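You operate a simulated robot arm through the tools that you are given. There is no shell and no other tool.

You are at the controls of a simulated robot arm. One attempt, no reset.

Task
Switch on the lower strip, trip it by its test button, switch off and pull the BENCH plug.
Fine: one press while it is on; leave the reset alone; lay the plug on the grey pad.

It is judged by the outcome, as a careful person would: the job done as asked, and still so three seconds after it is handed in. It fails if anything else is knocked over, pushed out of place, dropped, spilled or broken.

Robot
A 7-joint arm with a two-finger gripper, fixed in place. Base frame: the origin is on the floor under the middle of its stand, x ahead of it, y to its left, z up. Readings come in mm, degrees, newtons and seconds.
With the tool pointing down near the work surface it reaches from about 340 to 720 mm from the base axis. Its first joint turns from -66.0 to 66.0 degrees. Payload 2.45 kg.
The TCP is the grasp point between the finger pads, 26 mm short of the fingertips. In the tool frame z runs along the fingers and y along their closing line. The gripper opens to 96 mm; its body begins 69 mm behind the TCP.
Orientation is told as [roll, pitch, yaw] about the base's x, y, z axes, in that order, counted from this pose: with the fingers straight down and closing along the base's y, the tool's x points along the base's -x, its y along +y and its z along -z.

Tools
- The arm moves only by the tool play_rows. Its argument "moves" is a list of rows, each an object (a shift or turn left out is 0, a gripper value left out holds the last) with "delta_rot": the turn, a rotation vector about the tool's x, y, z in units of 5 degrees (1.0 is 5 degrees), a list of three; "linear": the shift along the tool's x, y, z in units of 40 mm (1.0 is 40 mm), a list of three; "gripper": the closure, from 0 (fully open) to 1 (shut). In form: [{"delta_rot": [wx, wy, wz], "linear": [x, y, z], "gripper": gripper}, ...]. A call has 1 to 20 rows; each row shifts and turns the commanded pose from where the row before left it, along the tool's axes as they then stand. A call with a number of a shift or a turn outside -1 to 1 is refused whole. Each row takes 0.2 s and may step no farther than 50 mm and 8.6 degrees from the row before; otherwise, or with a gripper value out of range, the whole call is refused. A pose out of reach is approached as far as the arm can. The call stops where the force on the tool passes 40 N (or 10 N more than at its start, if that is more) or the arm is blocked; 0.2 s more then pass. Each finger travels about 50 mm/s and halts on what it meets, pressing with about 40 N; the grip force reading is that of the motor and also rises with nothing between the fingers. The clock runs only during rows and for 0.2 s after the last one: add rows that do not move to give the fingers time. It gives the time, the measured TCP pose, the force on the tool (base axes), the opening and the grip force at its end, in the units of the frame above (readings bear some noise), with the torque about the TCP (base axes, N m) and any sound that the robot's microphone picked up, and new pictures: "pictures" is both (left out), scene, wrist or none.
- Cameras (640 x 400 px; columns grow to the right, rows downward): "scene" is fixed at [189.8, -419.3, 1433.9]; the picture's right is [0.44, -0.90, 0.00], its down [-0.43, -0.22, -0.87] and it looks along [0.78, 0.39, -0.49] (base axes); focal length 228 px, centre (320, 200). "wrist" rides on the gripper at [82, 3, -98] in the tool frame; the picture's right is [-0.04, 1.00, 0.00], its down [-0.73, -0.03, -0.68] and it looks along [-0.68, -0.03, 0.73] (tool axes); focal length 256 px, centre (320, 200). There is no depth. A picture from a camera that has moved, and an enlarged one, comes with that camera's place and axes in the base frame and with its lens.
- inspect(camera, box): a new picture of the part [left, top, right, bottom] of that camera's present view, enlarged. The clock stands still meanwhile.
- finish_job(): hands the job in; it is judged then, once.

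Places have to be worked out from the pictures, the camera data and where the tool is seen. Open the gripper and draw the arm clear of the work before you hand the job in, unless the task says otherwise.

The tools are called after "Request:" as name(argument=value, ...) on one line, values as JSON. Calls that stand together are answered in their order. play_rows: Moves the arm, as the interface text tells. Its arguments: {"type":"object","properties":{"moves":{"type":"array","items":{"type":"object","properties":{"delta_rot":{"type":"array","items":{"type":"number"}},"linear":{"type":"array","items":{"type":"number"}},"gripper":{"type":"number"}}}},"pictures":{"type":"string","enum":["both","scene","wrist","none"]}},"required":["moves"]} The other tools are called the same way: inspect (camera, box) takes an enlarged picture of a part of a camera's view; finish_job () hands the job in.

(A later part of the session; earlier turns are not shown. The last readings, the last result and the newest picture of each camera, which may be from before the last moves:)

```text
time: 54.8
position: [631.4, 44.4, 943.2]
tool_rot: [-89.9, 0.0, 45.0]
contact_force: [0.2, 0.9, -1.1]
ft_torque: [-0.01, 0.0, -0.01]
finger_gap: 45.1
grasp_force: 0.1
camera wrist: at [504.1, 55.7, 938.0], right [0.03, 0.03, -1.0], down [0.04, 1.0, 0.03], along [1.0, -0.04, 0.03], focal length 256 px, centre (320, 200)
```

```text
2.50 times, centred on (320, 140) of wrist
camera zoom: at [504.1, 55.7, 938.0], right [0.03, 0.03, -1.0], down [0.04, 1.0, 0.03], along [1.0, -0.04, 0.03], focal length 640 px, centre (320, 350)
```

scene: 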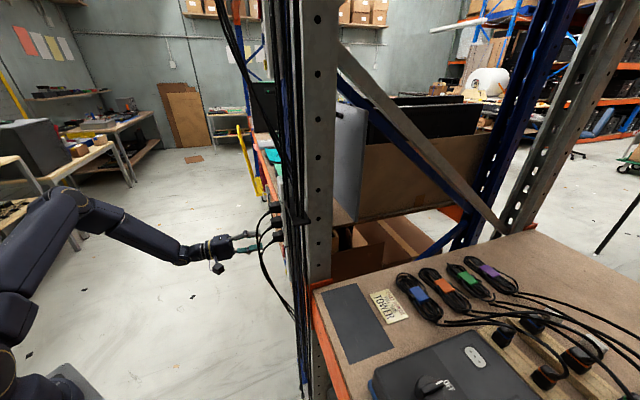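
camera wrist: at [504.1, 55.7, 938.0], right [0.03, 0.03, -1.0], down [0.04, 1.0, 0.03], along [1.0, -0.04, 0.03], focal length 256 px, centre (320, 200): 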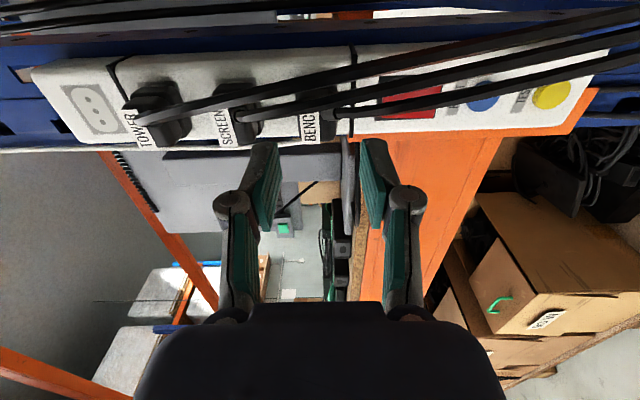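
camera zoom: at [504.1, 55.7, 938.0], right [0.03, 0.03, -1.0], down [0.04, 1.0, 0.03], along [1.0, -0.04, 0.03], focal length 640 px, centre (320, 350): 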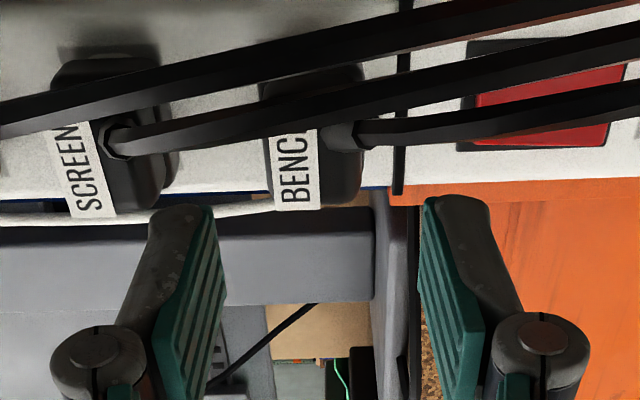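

The fingers straddle BENCH (z≈943.7) with the cords off to the side. I'll advance another 28 mm with a 2 mm shift away from the cords, then re-check.

Request:
play_rows(moves=[{"linear": [-0.05, 0, 0.25]}, {"linear": [0, 0, 0.25]}, {"linear": [0, 0, 0.2]}, {"linear": [0, 0, 0]}], pictures="wrist")

Request:
inspect(camera="scene", box=[240, 195, 310, 250])

Request:
inspect(camera="wrist", box=[200, 80, 440, 240])

```text
time: 55.8
position: [652.7, 26.5, 942.8]
tool_rot: [-89.9, 0.0, 44.9]
contact_force: [0.7, 0.0, -0.2]
ft_torque: [0.0, 0.0, -0.04]
finger_gap: 45.0
grasp_force: 0.1
camera wrist: at [525.3, 37.7, 938.6], right [0.03, 0.03, -1.0], down [0.04, 1.0, 0.03], along [1.0, -0.04, 0.03], focal length 256 px, centre (320, 200)
```

wrist: 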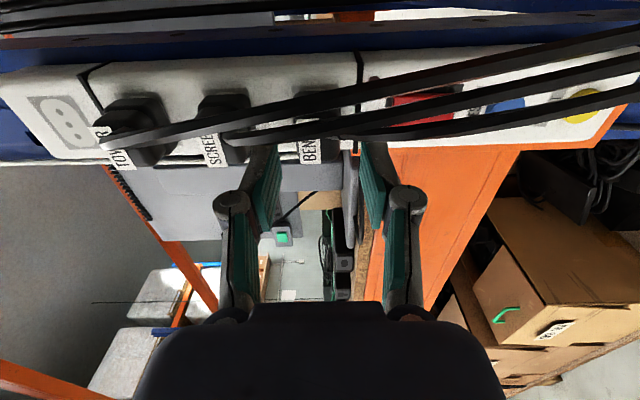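

```text
7.27 times, centred on (275, 222) of scene
camera zoom: at [189.8, -419.3, 1433.9], right [0.44, -0.9, 0.0], down [-0.43, -0.22, -0.87], along [0.78, 0.39, -0.49], focal length 1662 px, centre (647, 36)
```

zoom: 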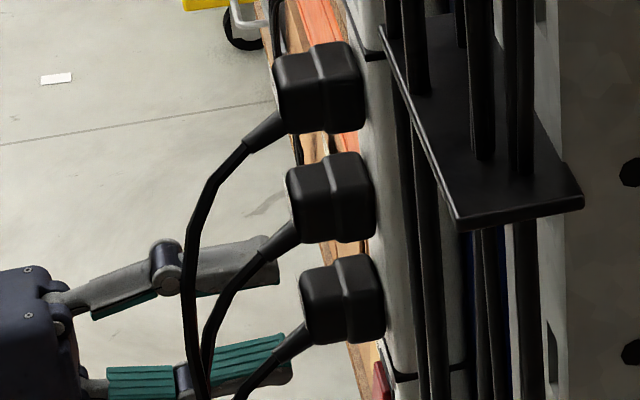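

```text
2.50 times, centred on (320, 160) of wrist
camera zoom: at [525.3, 37.7, 938.6], right [0.03, 0.03, -1.0], down [0.04, 1.0, 0.03], along [1.0, -0.04, 0.03], focal length 640 px, centre (320, 300)
```

zoom: 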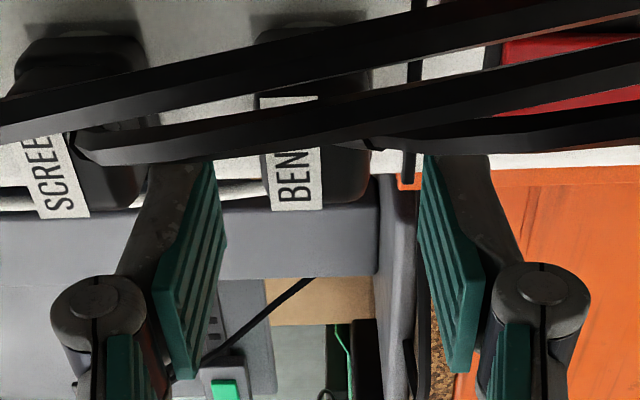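

The fingertips are level with the plug's front face and clear above and below it. I'll advance 21 mm so they overlap the plug's front part.

Request:
play_rows(moves=[{"linear": [0, 0, 0.2]}, {"linear": [0, 0, 0.2]}, {"linear": [0, 0, 0.13]}, {"linear": [0, 0, 0]}], pictures="wrist")

Request:
inspect(camera="scene", box=[240, 195, 310, 250])

Request:
inspect(camera="wrist", box=[200, 80, 440, 240])

```text
time: 56.8
position: [667.4, 11.4, 943.1]
tool_rot: [-90.1, -0.1, 45.0]
contact_force: [-0.1, 0.2, 0.1]
ft_torque: [0.04, -0.02, -0.01]
finger_gap: 45.0
grasp_force: 0.0
camera wrist: at [540.0, 22.9, 938.9], right [0.03, 0.03, -1.0], down [0.04, 1.0, 0.03], along [1.0, -0.04, 0.03], focal length 256 px, centre (320, 200)
```

wrist: 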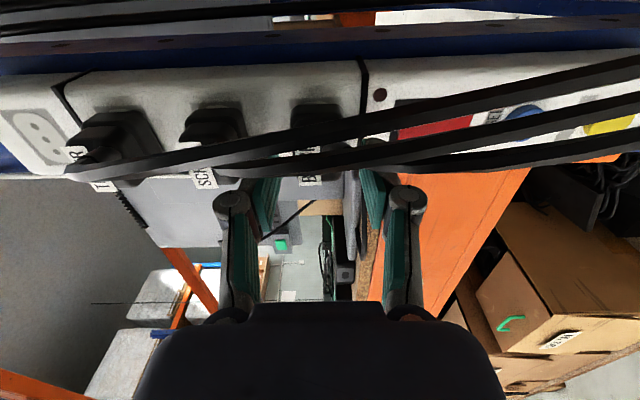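

```text
7.27 times, centred on (275, 222) of scene
camera zoom: at [189.8, -419.3, 1433.9], right [0.44, -0.9, 0.0], down [-0.43, -0.22, -0.87], along [0.78, 0.39, -0.49], focal length 1662 px, centre (647, 36)
```

zoom: 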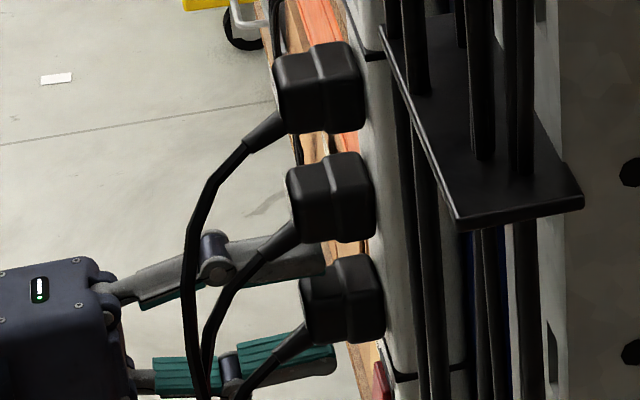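

```text
2.50 times, centred on (320, 160) of wrist
camera zoom: at [540.0, 22.9, 938.9], right [0.03, 0.03, -1.0], down [0.04, 1.0, 0.03], along [1.0, -0.04, 0.03], focal length 640 px, centre (320, 300)
```

zoom: 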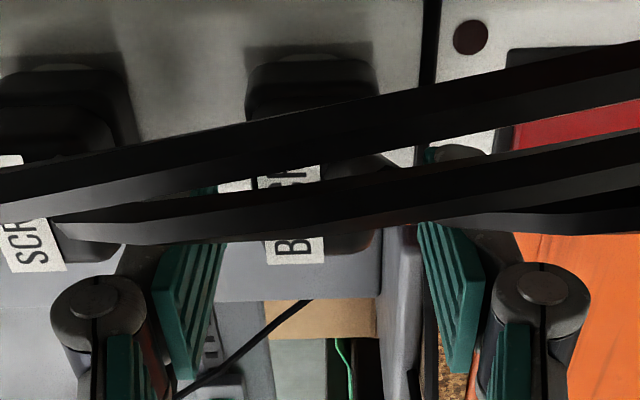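

The upper finger is between SCREEN and BENCH and the lower one is under BENCH, with no contact force. I'll close the gripper on the plug.

Request:
play_rows(moves=[{"gripper": 1}, {"gripper": 1}, {"gripper": 1}, {"gripper": 1}, {"gripper": 1}], pictures="wrist")

Request:
inspect(camera="scene", box=[240, 195, 310, 250])

Request:
inspect(camera="wrist", box=[200, 80, 440, 240])

```text
time: 58.0
position: [667.1, 10.9, 943.9]
tool_rot: [-90.0, 0.0, 44.9]
contact_force: [-1.5, 0.2, 4.0]
ft_torque: [-0.16, -0.06, -0.03]
finger_gap: 29.2
grasp_force: 39.7
camera wrist: at [539.9, 23.1, 939.2], right [0.03, 0.03, -1.0], down [0.04, 1.0, 0.03], along [1.0, -0.04, 0.03], focal length 256 px, centre (320, 200)
```

wrist: 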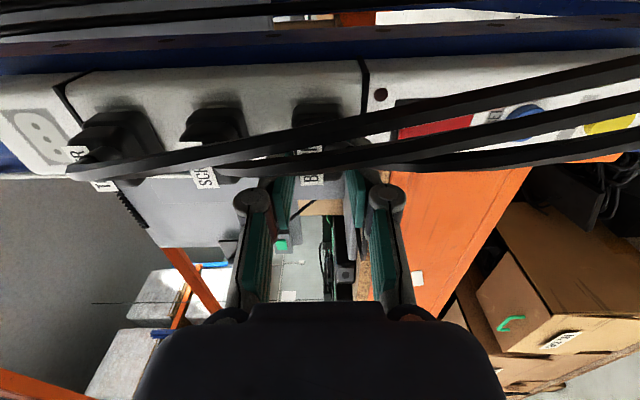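

```text
7.27 times, centred on (275, 222) of scene
camera zoom: at [189.7, -419.3, 1433.9], right [0.44, -0.9, 0.0], down [-0.43, -0.22, -0.87], along [0.78, 0.39, -0.49], focal length 1662 px, centre (647, 36)
```

zoom: 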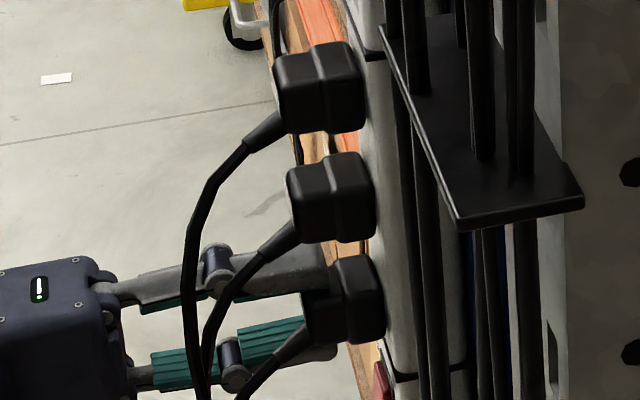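

```text
2.50 times, centred on (320, 160) of wrist
camera zoom: at [539.9, 23.1, 939.2], right [0.03, 0.03, -1.0], down [0.04, 1.0, 0.03], along [1.0, -0.04, 0.03], focal length 640 px, centre (320, 300)
```

zoom: 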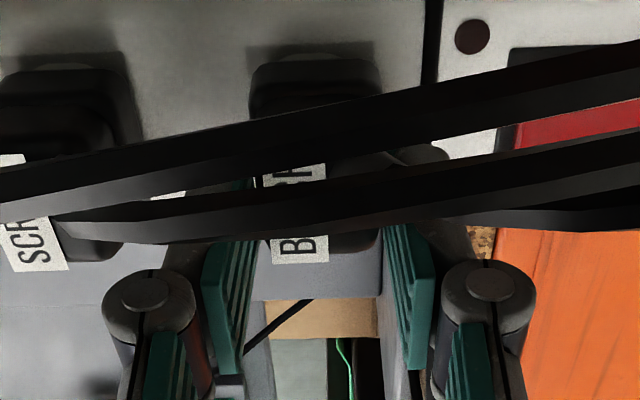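

The grip is solid (gap 29.2 mm, 40 N). I'll pull straight out along the normal in small steps.

Request:
play_rows(moves=[{"linear": [0, 0, -0.1], "gripper": 1}, {"linear": [0, 0, -0.1]}, {"linear": [0, 0, -0.15]}, {"linear": [0, 0, -0.15]}, {"linear": [0, 0, -0.15]}, {"linear": [0, 0, 0]}], pictures="wrist")

Request:
inspect(camera="scene", box=[240, 195, 310, 250])

```text
time: 59.4
position: [649.0, 29.7, 942.9]
tool_rot: [-89.9, 0.1, 44.9]
contact_force: [0.1, 0.7, 0.8]
ft_torque: [0.02, -0.01, 0.02]
finger_gap: 29.2
grasp_force: 40.0
camera wrist: at [521.5, 41.5, 939.0], right [0.03, 0.03, -1.0], down [0.04, 1.0, 0.03], along [1.0, -0.04, 0.03], focal length 256 px, centre (320, 200)
```

wrist: 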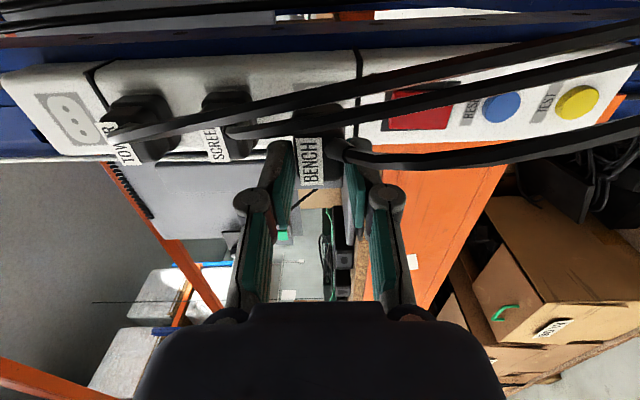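

```text
7.27 times, centred on (275, 222) of scene
camera zoom: at [189.9, -419.3, 1433.9], right [0.44, -0.9, 0.0], down [-0.43, -0.22, -0.87], along [0.78, 0.39, -0.49], focal length 1662 px, centre (647, 36)
```

zoom: 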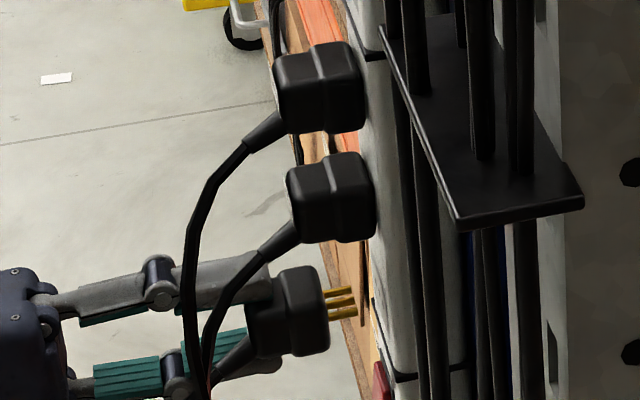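

The plug is out, its pins are visible, and TOWER and SCREEN are still plugged in. I'll keep drawing it straight back, 110 mm, clear of the hanging cords.

Request:
play_rows(moves=[{"linear": [0, 0, -0.4]}, {"linear": [0, 0, -0.6]}, {"linear": [0, 0, -0.6]}, {"linear": [0, 0, -0.6]}, {"linear": [0, 0, -0.6]}, {"linear": [0, 0, 0]}])

Request:
inspect(camera="scene", box=[180, 190, 330, 310])

```text
time: 60.8
position: [570.5, 109.5, 943.8]
tool_rot: [-90.0, 0.0, 45.0]
contact_force: [0.0, 0.4, 0.6]
ft_torque: [0.02, 0.01, 0.0]
finger_gap: 29.0
grasp_force: 39.5
camera wrist: at [443.1, 120.7, 938.8], right [0.03, 0.03, -1.0], down [0.04, 1.0, 0.03], along [1.0, -0.04, 0.03], focal length 256 px, centre (320, 200)
```

scene: 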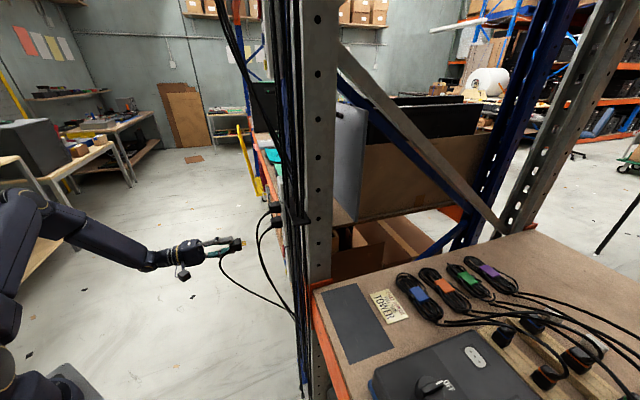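
wrist: 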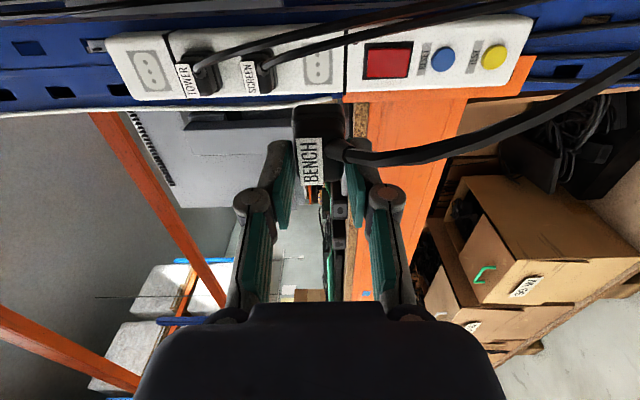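

```text
3.33 times, centred on (255, 250) of scene
camera zoom: at [189.9, -419.3, 1433.9], right [0.44, -0.9, 0.0], down [-0.43, -0.22, -0.87], along [0.78, 0.39, -0.49], focal length 762 px, centre (537, 33)
```

zoom: 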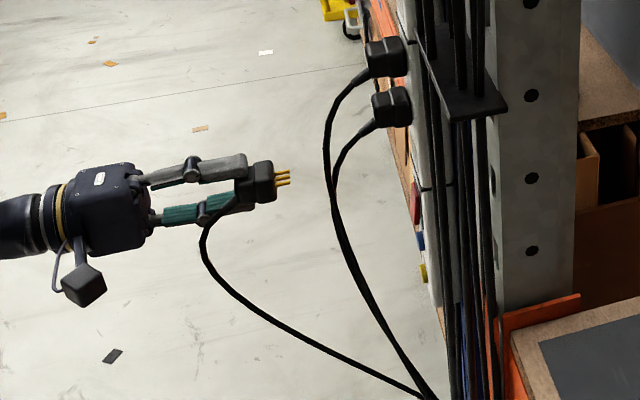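

The plug is free and held firmly, with its cord trailing from the bundle. I'll roll the tool gradually so the fingers end up at the plug's sides with the camera above, watching reachability.

Request:
play_rows(moves=[{"delta_rot": [0, 0, -1]}, {"delta_rot": [0, 0, -1]}, {"delta_rot": [0, 0, -1]}, {"delta_rot": [0, 0, -1]}, {"delta_rot": [0, 0, 0]}], pictures="scene")

```text
time: 62.0
position: [571.1, 109.9, 942.4]
tool_rot: [-90.0, 20.2, 45.0]
contact_force: [0.4, 0.2, 0.0]
ft_torque: [0.0, 0.04, 0.0]
finger_gap: 29.1
grasp_force: 39.9
```

scene: 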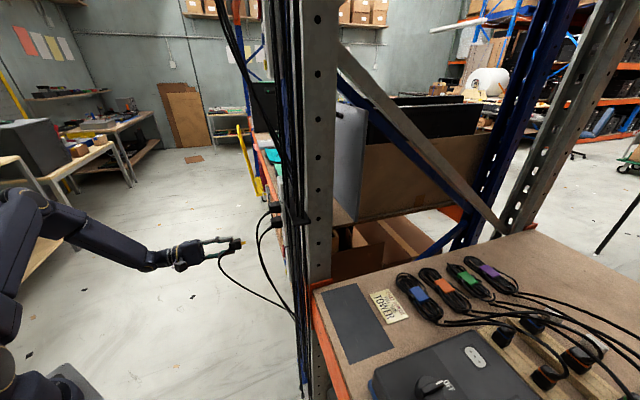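

The roll is reachable. I'll continue it in the same direction.

Request:
play_rows(moves=[{"delta_rot": [0, 0, -1]}, {"delta_rot": [0, 0, -1]}, {"delta_rot": [0, 0, -1]}, {"delta_rot": [0, 0, -1]}, {"delta_rot": [0, 0, -1]}, {"delta_rot": [0, 0, 0]}], pictures="none")

```text
time: 63.4
position: [570.8, 110.4, 943.4]
tool_rot: [-90.1, 45.1, 45.0]
contact_force: [-0.8, 0.7, -1.1]
ft_torque: [0.03, 0.04, -0.01]
finger_gap: 29.1
grasp_force: 39.6
```

Still fully reached at 45° of roll, so I'll continue.

Request:
play_rows(moves=[{"delta_rot": [0, 0, -1]}, {"delta_rot": [0, 0, -1]}, {"delta_rot": [0, 0, -1]}, {"delta_rot": [0, 0, -1]}, {"delta_rot": [0, 0, -1]}, {"delta_rot": [0, 0, 0]}], pictures="none")

```text
time: 64.8
position: [571.1, 109.8, 943.0]
tool_rot: [-90.0, 70.1, 44.9]
contact_force: [0.6, -0.1, 0.2]
ft_torque: [0.0, 0.0, -0.02]
finger_gap: 28.8
grasp_force: 39.9
```

Roll is at 70° and still reachable. I'll do the last 20°.

Request:
play_rows(moves=[{"delta_rot": [0, 0, -1]}, {"delta_rot": [0, 0, -1]}, {"delta_rot": [0, 0, -1]}, {"delta_rot": [0, 0, -1]}, {"delta_rot": [0, 0, 0]}])

Request:
inspect(camera="scene", box=[180, 190, 330, 310])

```text
time: 66.0
position: [570.4, 108.9, 943.5]
tool_rot: [89.3, 89.9, -135.7]
contact_force: [0.4, -0.2, -0.7]
ft_torque: [0.04, 0.0, 0.01]
finger_gap: 29.2
grasp_force: 39.7
camera wrist: at [498.1, 176.2, 1024.4], right [-0.71, -0.71, -0.04], down [-0.46, 0.5, -0.73], along [0.54, -0.5, -0.68], focal length 256 px, centre (320, 200)
```

scene: 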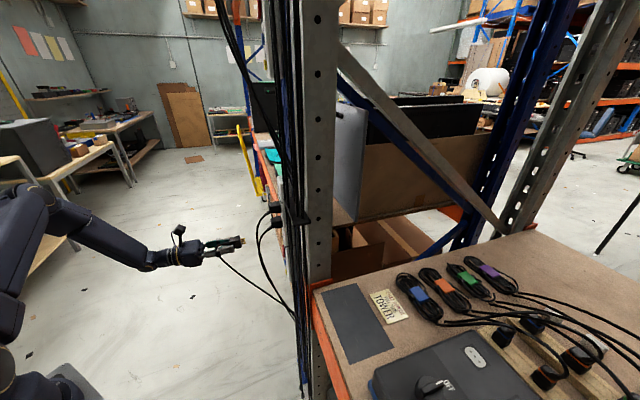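
wrist: 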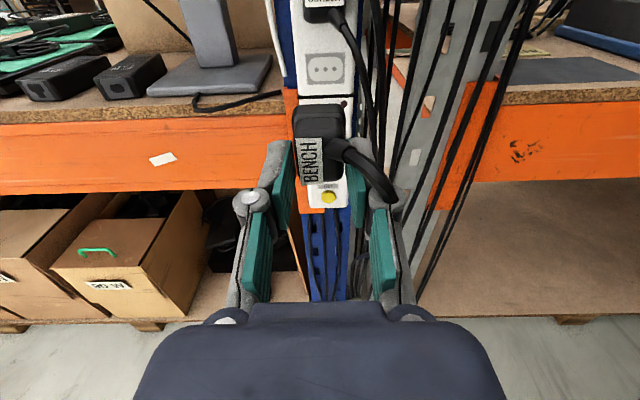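

```text
3.33 times, centred on (255, 250) of scene
camera zoom: at [189.9, -419.3, 1433.9], right [0.44, -0.9, 0.0], down [-0.43, -0.22, -0.87], along [0.78, 0.39, -0.49], focal length 762 px, centre (537, 33)
```

zoom: 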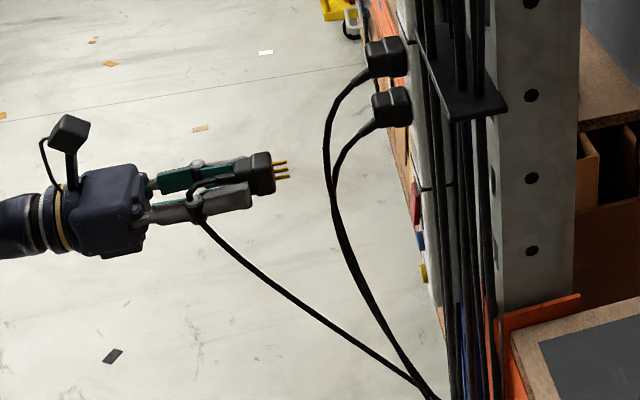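

The camera is now on top and the view is upright. To keep the wrist comfortable on the way to the pad, I'll yaw the tool 20° further toward −y and raise about 56 mm.

Request:
play_rows(moves=[{"delta_rot": [-1, 0, 0]}, {"delta_rot": [-1, 0, 0]}, {"delta_rot": [-1, 0, 0]}, {"delta_rot": [-1, 0, 0]}, {"linear": [0.7, 0, 0]}, {"linear": [0.7, 0, 0]}, {"linear": [0, 0, 0]}])

```text
time: 67.6
position: [570.1, 109.0, 998.9]
tool_rot: [94.3, 89.9, -150.7]
contact_force: [0.1, 0.2, -1.5]
ft_torque: [0.01, 0.02, -0.03]
finger_gap: 29.1
grasp_force: 39.6
camera wrist: at [524.6, 196.8, 1080.7], right [-0.91, -0.42, -0.04], down [-0.26, 0.63, -0.73], along [0.33, -0.65, -0.68], focal length 256 px, centre (320, 200)
```

scene: 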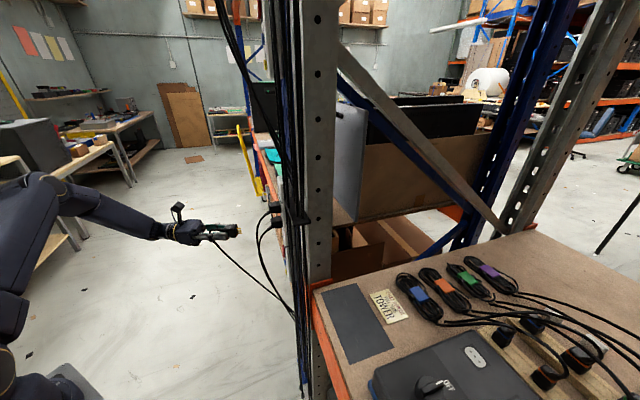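
wrist: 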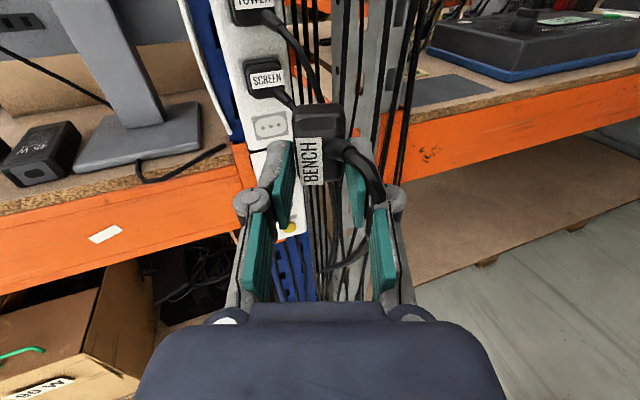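

The pose is reachable and the plug is steady in the grip. I'll carry it sideways around the front of the hanging cords and the post cables toward the pad.

Request:
play_rows(moves=[{"linear": [0, 0.681, 0.327]}, {"linear": [0, 0.681, 0.327]}, {"linear": [0, 0.681, 0.327]}, {"linear": [0, 0.519, 0.766]}, {"linear": [0, 0.519, 0.766]}, {"linear": [0, 0, 0]}])

Request:
inspect(camera="scene", box=[180, 190, 340, 320])

```text
time: 69.0
position: [501.5, -34.5, 1000.5]
tool_rot: [-76.4, 90.0, 38.6]
contact_force: [-0.1, 0.3, -0.6]
ft_torque: [-0.01, 0.0, -0.01]
finger_gap: 29.1
grasp_force: 40.4
camera wrist: at [456.1, 53.1, 1081.2], right [-0.91, -0.42, -0.04], down [-0.26, 0.63, -0.73], along [0.34, -0.65, -0.68], focal length 256 px, centre (320, 200)
```

scene: 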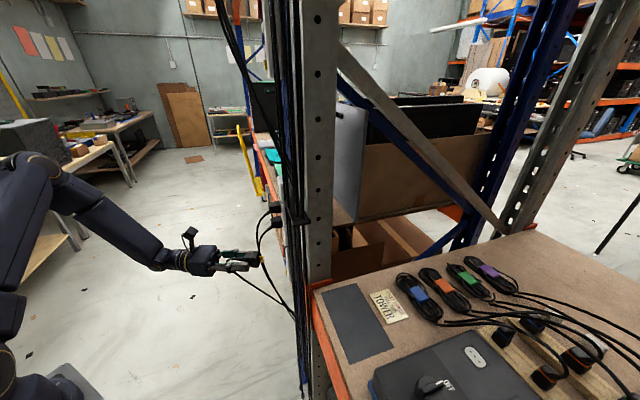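
wrist: 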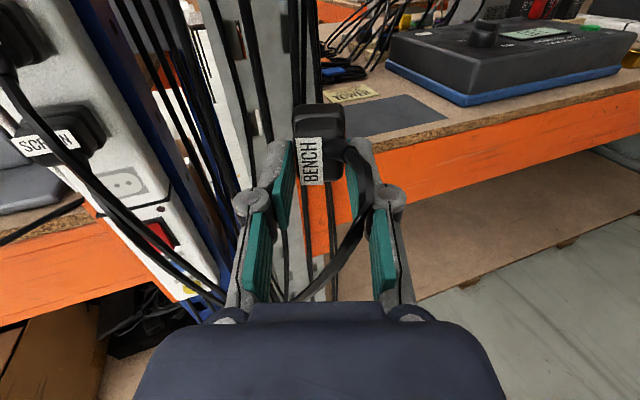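

```text
3.08 times, centred on (260, 255) of scene
camera zoom: at [189.8, -419.3, 1433.9], right [0.44, -0.9, 0.0], down [-0.43, -0.22, -0.87], along [0.78, 0.39, -0.49], focal length 703 px, centre (505, 31)
```

zoom: 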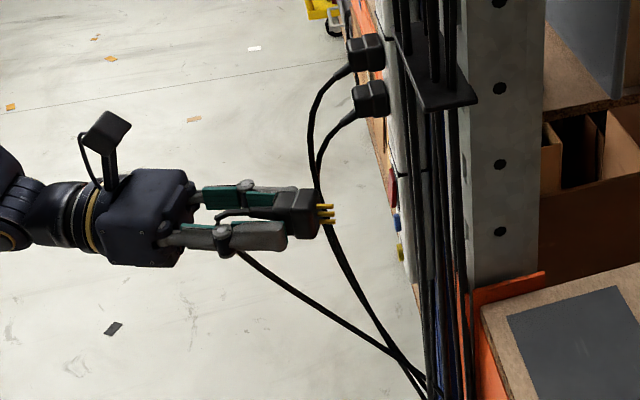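

Nothing was touched and the pad is visible ahead on the right. I'll continue to about d=-440, h≈200, in front of the shelf edge.

Request:
play_rows(moves=[{"linear": [0, 0.634, 0.636]}, {"linear": [0, 0.634, 0.636]}, {"linear": [0, 0.634, 0.636]}, {"linear": [0, 0.634, 0.636]}, {"linear": [0, 0, 0]}])

Request:
inspect(camera="scene", box=[180, 190, 400, 380])

```text
time: 70.2
position: [451.7, -168.7, 999.5]
tool_rot: [52.6, 90.0, 167.8]
contact_force: [0.1, -0.1, 0.2]
ft_torque: [0.06, 0.01, -0.01]
finger_gap: 29.0
grasp_force: 40.3
camera wrist: at [407.2, -82.2, 1080.4], right [-0.91, -0.42, -0.04], down [-0.26, 0.63, -0.73], along [0.33, -0.65, -0.68], focal length 256 px, centre (320, 200)
```

scene: 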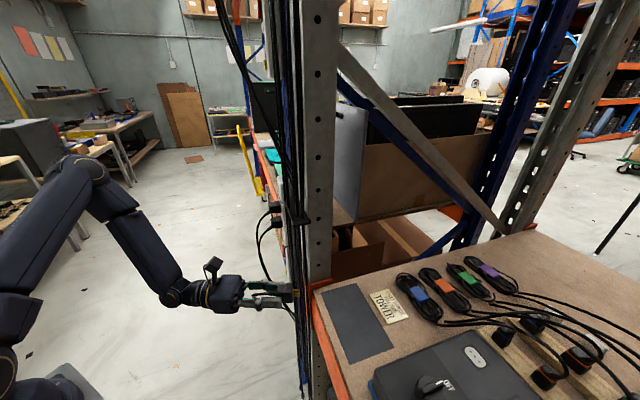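
wrist: 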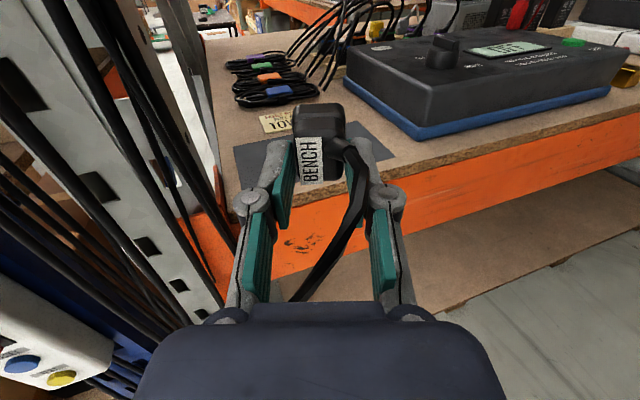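

```text
2.11 times, centred on (290, 285) of scene
camera zoom: at [189.8, -419.3, 1433.9], right [0.44, -0.9, 0.0], down [-0.43, -0.22, -0.87], along [0.78, 0.39, -0.49], focal length 481 px, centre (383, 21)
```

zoom: 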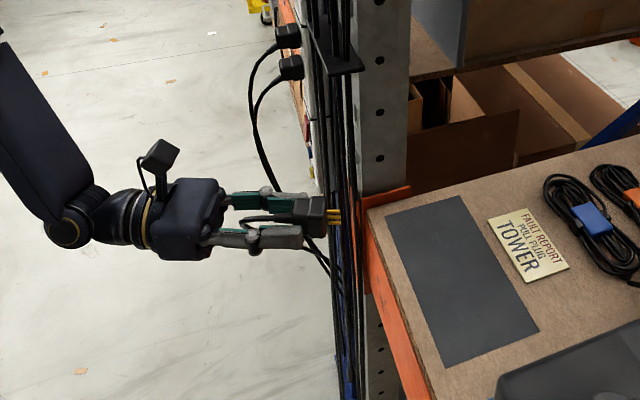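

The pad corners re-check at (438, -360), (502, -430) and (643, -307), matching my earlier estimate. I'll go in over the pad at z≈1000, to about (518, -323).

Request:
play_rows(moves=[{"linear": [0, 0.024, 0.84]}, {"linear": [0, 0.024, 0.84]}, {"linear": [0, 0.024, 0.84]}, {"linear": [0, 0.024, 0.84]}, {"linear": [0, 0.024, 0.84]}, {"linear": [0, 0, 0]}])

Request:
inspect(camera="scene", box=[220, 200, 440, 390])

```text
time: 71.6
position: [519.7, -324.0, 999.8]
tool_rot: [71.7, 90.1, -173.2]
contact_force: [0.1, 0.7, -0.7]
ft_torque: [0.04, -0.01, -0.02]
finger_gap: 29.2
grasp_force: 40.1
camera wrist: at [474.3, -236.4, 1080.6], right [-0.91, -0.42, -0.04], down [-0.26, 0.63, -0.73], along [0.33, -0.65, -0.68], focal length 256 px, centre (320, 200)
```

scene: 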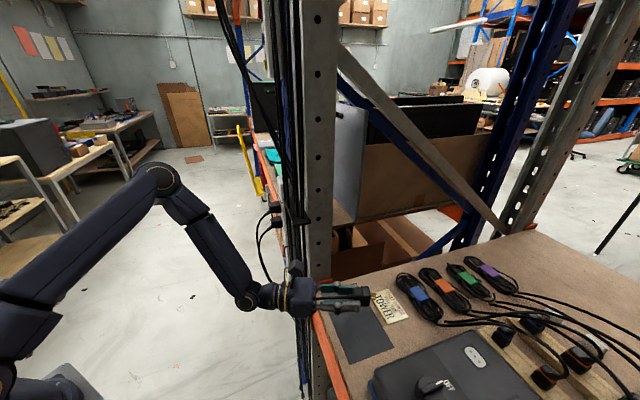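
wrist: 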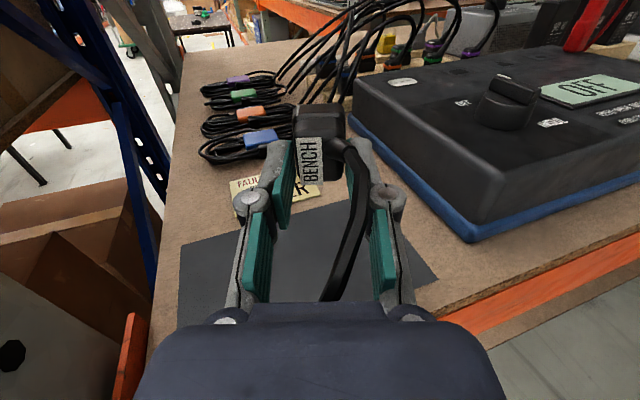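

```text
2.11 times, centred on (330, 295) of scene
camera zoom: at [189.8, -419.4, 1433.9], right [0.44, -0.9, 0.0], down [-0.43, -0.22, -0.87], along [0.78, 0.39, -0.49], focal length 481 px, centre (299, 0)
```

zoom: 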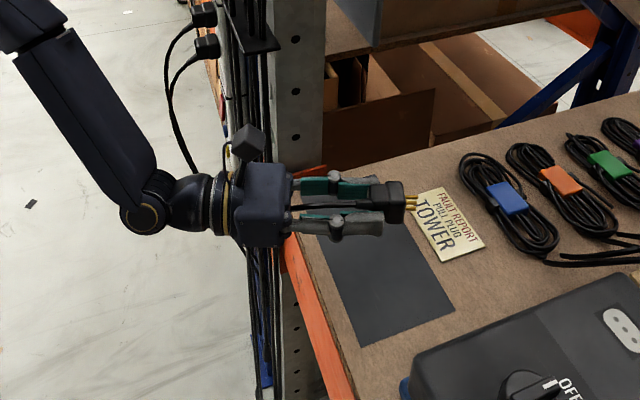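

The plug hovers over the pad with space all round. I'll turn the tool square to the shelf (yaw +20°) and tip it 20° nose-down so the palm clears the shelf edge.

Request:
play_rows(moves=[{"delta_rot": [1, 0, 0]}, {"delta_rot": [1, 0, 0]}, {"delta_rot": [1, 0, 0]}, {"delta_rot": [1, 0, 0]}, {"delta_rot": [0, -1, 0]}, {"delta_rot": [0, -1, 0]}, {"delta_rot": [0, -1, 0]}, {"delta_rot": [0, -1, 0]}, {"delta_rot": [0, 0, 0]}])

Request:
inspect(camera="scene", box=[220, 200, 440, 390])

```text
time: 73.6
position: [519.6, -323.4, 999.6]
tool_rot: [0.0, 82.5, 135.0]
contact_force: [-1.1, -0.2, -1.0]
ft_torque: [0.02, 0.0, -0.01]
finger_gap: 28.9
grasp_force: 40.1
out of reach, approached as far as the arm can: row 7, 8
camera wrist: at [455.0, -264.7, 1092.5], right [-0.71, -0.7, -0.04], down [-0.52, 0.56, -0.64], along [0.47, -0.43, -0.77], focal length 256 px, centre (320, 200)
```

scene: 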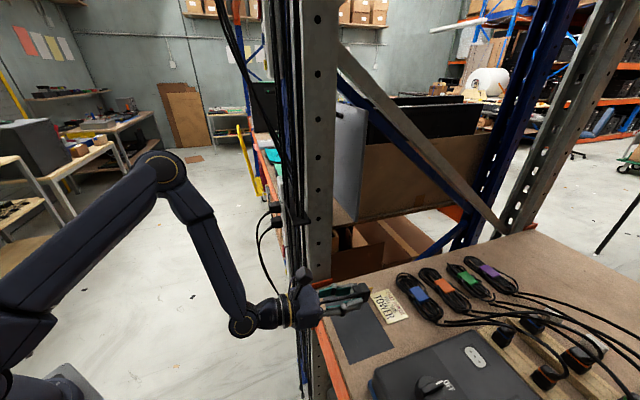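
wrist: 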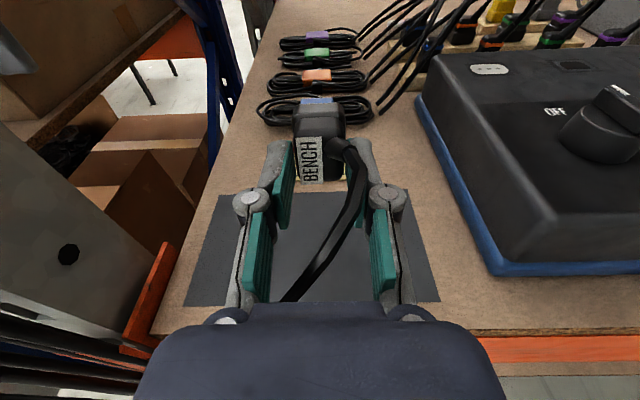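

```text
2.11 times, centred on (330, 295) of scene
camera zoom: at [189.9, -419.3, 1433.9], right [0.44, -0.9, 0.0], down [-0.43, -0.22, -0.87], along [0.78, 0.39, -0.49], focal length 481 px, centre (299, 0)
```

zoom: 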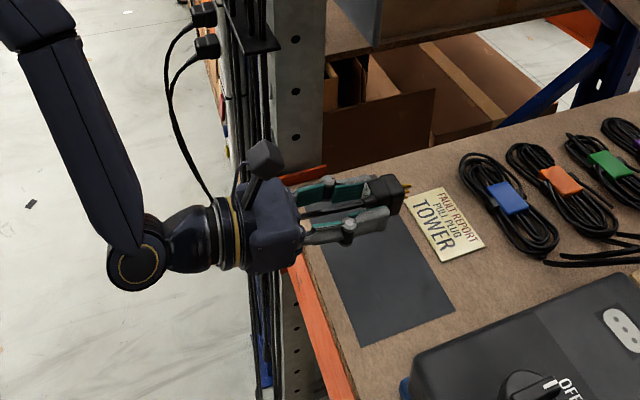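

The last bit of tilt was out of reach, and the tool stopped at 7.5° nose-down with its position held. The shelf's front face is at about d≈-546 and the palm at about -527, so this tilt is workable. I'll descend 40 mm carefully.

Request:
play_rows(moves=[{"linear": [-0.5, 0, 0.065]}, {"linear": [-0.5, 0, 0.065]}, {"linear": [0, 0, 0]}])

Request:
inspect(camera="scene", box=[220, 220, 420, 380])

```text
time: 74.4
position: [519.3, -323.8, 959.8]
tool_rot: [-0.1, 82.6, 135.1]
contact_force: [0.6, 0.3, 0.4]
ft_torque: [-0.02, 0.03, 0.01]
finger_gap: 29.1
grasp_force: 40.1
camera wrist: at [454.7, -264.6, 1051.9], right [-0.71, -0.7, -0.04], down [-0.52, 0.56, -0.64], along [0.47, -0.43, -0.77], focal length 256 px, centre (320, 200)
```

scene: 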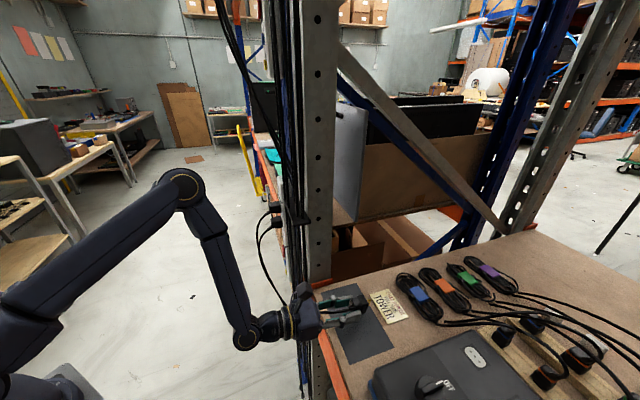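
wrist: 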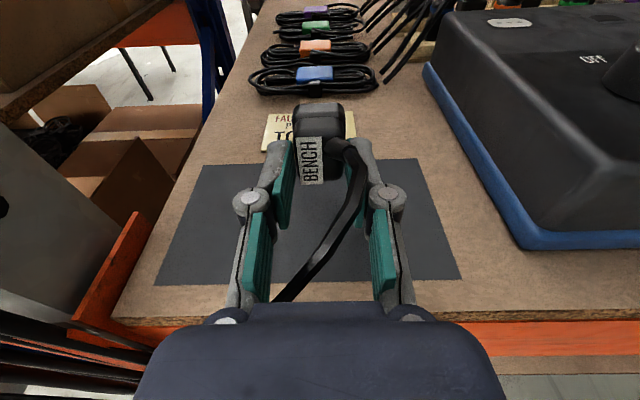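

```text
2.50 times, centred on (320, 300) of scene
camera zoom: at [189.9, -419.3, 1433.9], right [0.44, -0.9, 0.0], down [-0.43, -0.22, -0.87], along [0.78, 0.39, -0.49], focal length 571 px, centre (320, -50)
```

zoom: 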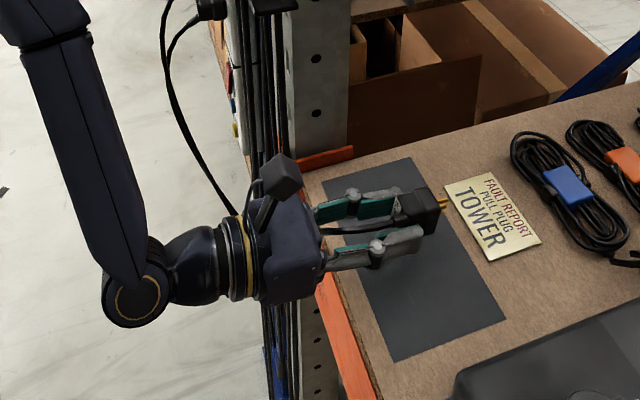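

This is reachable and the pad sits right below. I'll come down another 30 mm while easing 11 mm outward, so the plug sits mid-pad and the palm stays clear of the shelf edge.

Request:
play_rows(moves=[{"linear": [-0.39, 0, -0.0875]}, {"linear": [-0.39, 0, -0.0875]}, {"linear": [0, 0, 0]}])

Request:
inspect(camera="scene", box=[270, 260, 400, 360])

Request:
inspect(camera="wrist", box=[200, 70, 440, 230])

```text
time: 75.2
position: [511.0, -315.3, 930.1]
tool_rot: [-0.1, 82.5, 135.0]
contact_force: [-1.6, 0.8, 0.3]
ft_torque: [0.02, 0.01, 0.0]
finger_gap: 29.2
grasp_force: 40.4
camera wrist: at [446.8, -256.7, 1021.8], right [-0.71, -0.7, -0.04], down [-0.52, 0.56, -0.64], along [0.47, -0.43, -0.77], focal length 256 px, centre (320, 200)
```

scene: 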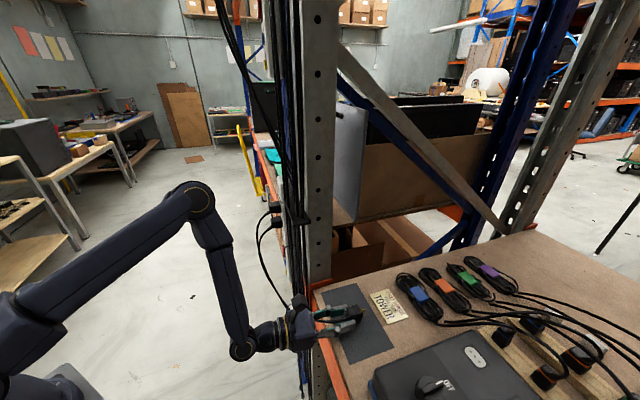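
wrist: 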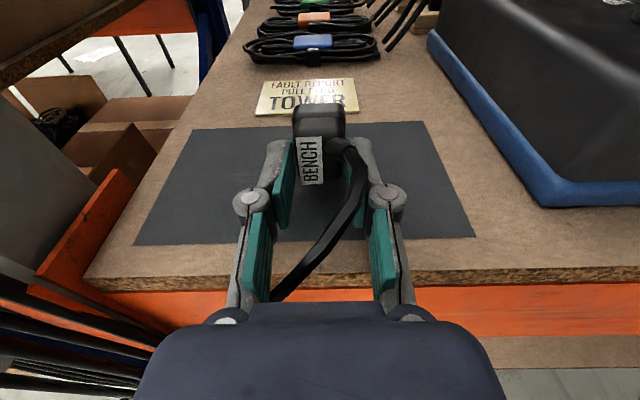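

```text
4.00 times, centred on (335, 310) of scene
camera zoom: at [189.9, -419.3, 1433.9], right [0.44, -0.9, 0.0], down [-0.43, -0.22, -0.87], along [0.78, 0.39, -0.49], focal length 914 px, centre (260, -240)
```

zoom: 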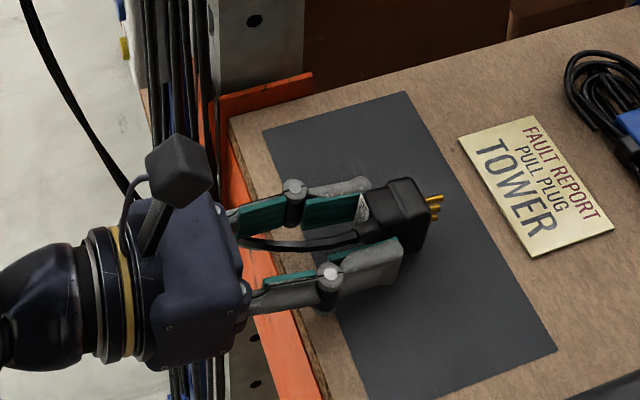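

```text
2.50 times, centred on (320, 150) of wrist
camera zoom: at [446.8, -256.7, 1021.8], right [-0.71, -0.7, -0.04], down [-0.52, 0.56, -0.64], along [0.47, -0.43, -0.77], focal length 640 px, centre (320, 325)
```

zoom: 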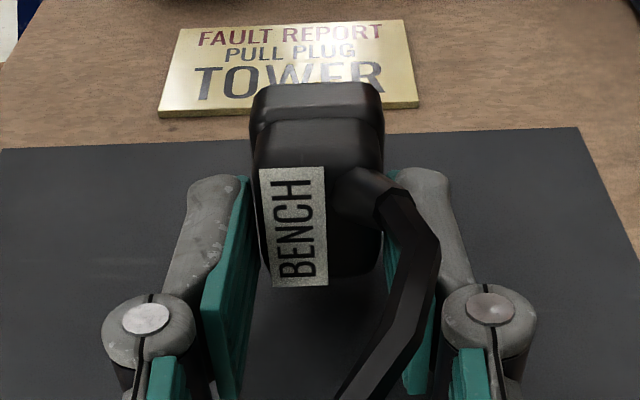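

The plug is about 10 mm above the pad. I'll descend in 3 mm steps, watching for touch-down force.

Request:
play_rows(moves=[{"linear": [-0.075, 0, 0.01]}, {"linear": [-0.075, 0, 0.01]}, {"linear": [-0.05, 0, 0.0065]}, {"linear": [0, 0, 0]}], pictures="none")

Request:
inspect(camera="scene", box=[300, 270, 380, 330])

```text
time: 76.2
position: [511.5, -314.8, 921.8]
tool_rot: [0.0, 82.5, 135.1]
contact_force: [-1.0, 0.3, -0.8]
ft_torque: [0.01, 0.0, 0.01]
finger_gap: 28.9
grasp_force: 40.2
```

```text
6.67 times, centred on (340, 300) of scene
camera zoom: at [189.9, -419.3, 1433.9], right [0.44, -0.9, 0.0], down [-0.43, -0.22, -0.87], along [0.78, 0.39, -0.49], focal length 1523 px, centre (187, -467)
```

zoom: 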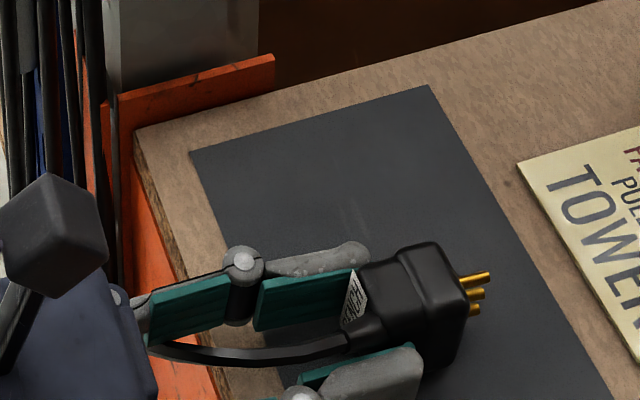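

No touch yet at z=921.8. I'll continue in 2 mm steps.

Request:
play_rows(moves=[{"linear": [-0.05, 0, 0.0065]}, {"linear": [-0.05, 0, 0.0065]}, {"linear": [0, 0, 0]}], pictures="none")

```text
time: 77.0
position: [512.1, -315.6, 918.9]
tool_rot: [-0.2, 82.7, 134.8]
contact_force: [-1.0, 1.8, 8.4]
ft_torque: [-0.32, -0.29, 0.06]
finger_gap: 29.2
grasp_force: 39.6
```

Touch-down at z≈919 with 8 N. The torque puts the contact at the plug's far lower edge, on the pad. I'll open the fingers modestly to release it.

Request:
play_rows(moves=[{"gripper": 0.62}, {"gripper": 0.55}, {"gripper": 0.5}, {"gripper": 0.5}])

Request:
inspect(camera="wrist", box=[200, 70, 440, 230])

Request:
inspect(camera="scene", box=[300, 270, 380, 330])

```text
time: 78.0
position: [510.8, -314.5, 917.2]
tool_rot: [0.0, 82.4, 134.9]
contact_force: [0.1, -0.7, 0.3]
ft_torque: [0.02, 0.01, 0.03]
finger_gap: 48.3
grasp_force: 0.0
camera wrist: at [446.8, -257.0, 1009.9], right [-0.71, -0.7, -0.04], down [-0.52, 0.56, -0.64], along [0.47, -0.43, -0.77], focal length 256 px, centre (320, 200)
```

scene: 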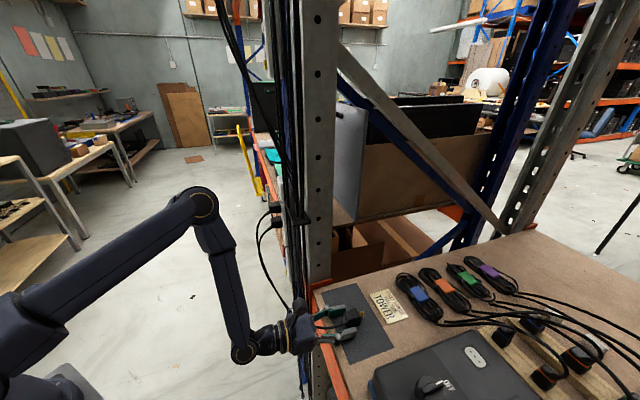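
wrist: 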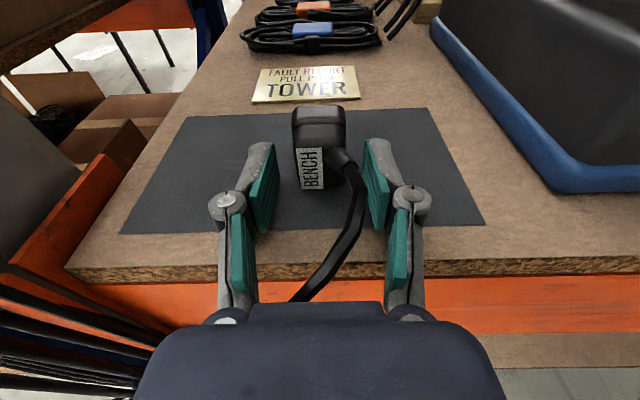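

```text
2.50 times, centred on (320, 150) of wrist
camera zoom: at [446.8, -257.0, 1009.9], right [-0.71, -0.7, -0.04], down [-0.52, 0.56, -0.64], along [0.47, -0.43, -0.77], focal length 640 px, centre (320, 325)
```

zoom: 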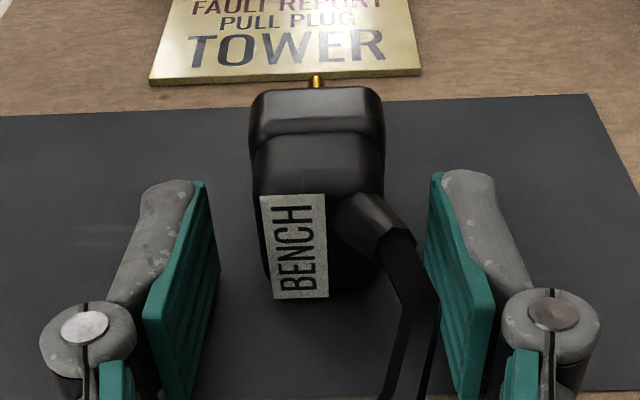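

```text
6.67 times, centred on (340, 300) of scene
camera zoom: at [189.8, -419.3, 1433.9], right [0.44, -0.9, 0.0], down [-0.43, -0.22, -0.87], along [0.78, 0.39, -0.49], focal length 1523 px, centre (187, -467)
```

zoom: 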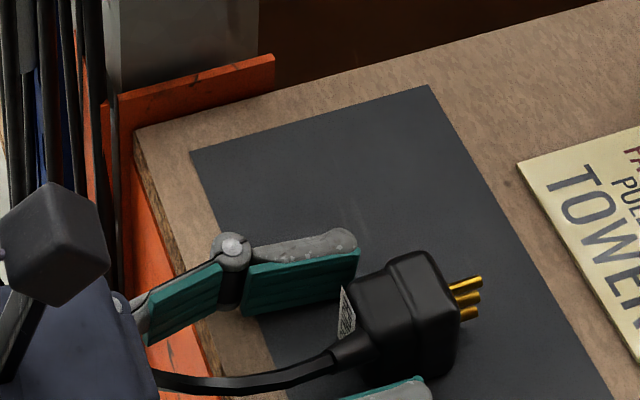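

The plug lies on the pad with its pins and body well inside the edges. I'll open a little wider and lift straight up 45 mm. The cord runs beneath the palm, so lifting is clear.

Request:
play_rows(moves=[{"gripper": 0.32}, {"gripper": 0.32}, {"linear": [-0.0, 0, 0]}, {"linear": [0.25, 0, -0.033]}, {"linear": [0.25, 0, -0.033]}, {"linear": [0.3, 0, -0.04]}, {"linear": [0.3, 0, -0.04]}, {"linear": [0, 0, 0]}])

Request:
inspect(camera="scene", box=[290, 260, 390, 340])

```text
time: 79.8
position: [510.7, -315.2, 961.3]
tool_rot: [0.1, 82.5, 135.2]
contact_force: [-0.4, -0.5, -0.7]
ft_torque: [-0.04, -0.02, 0.01]
finger_gap: 65.4
grasp_force: 0.1
camera wrist: at [446.7, -257.1, 1054.6], right [-0.71, -0.7, -0.04], down [-0.52, 0.56, -0.64], along [0.47, -0.43, -0.77], focal length 256 px, centre (320, 200)
```

scene: 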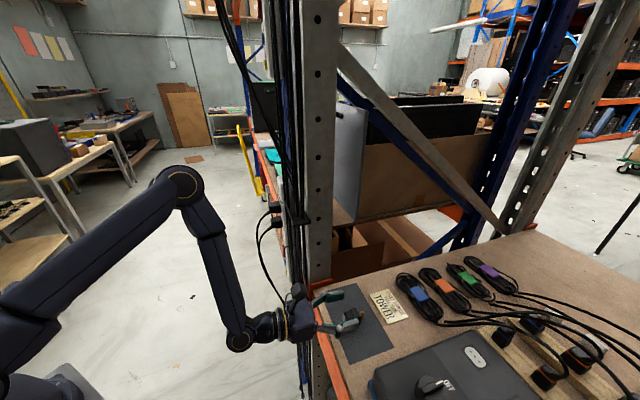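
wrist: 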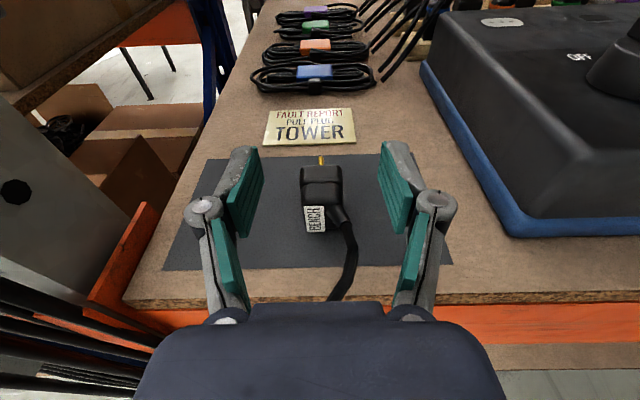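

```text
5.00 times, centred on (340, 300) of scene
camera zoom: at [189.8, -419.3, 1433.9], right [0.44, -0.9, 0.0], down [-0.43, -0.22, -0.87], along [0.78, 0.39, -0.49], focal length 1142 px, centre (220, -300)
```

zoom: 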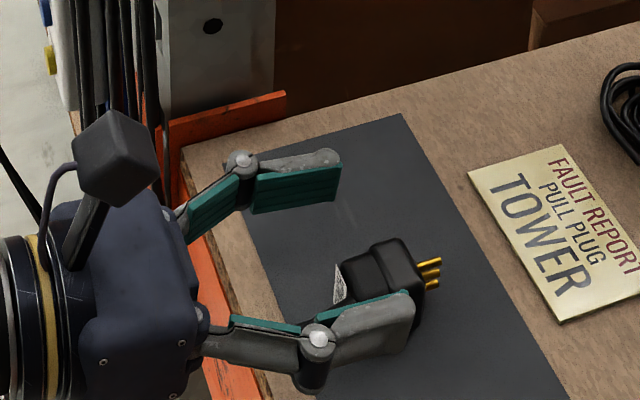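

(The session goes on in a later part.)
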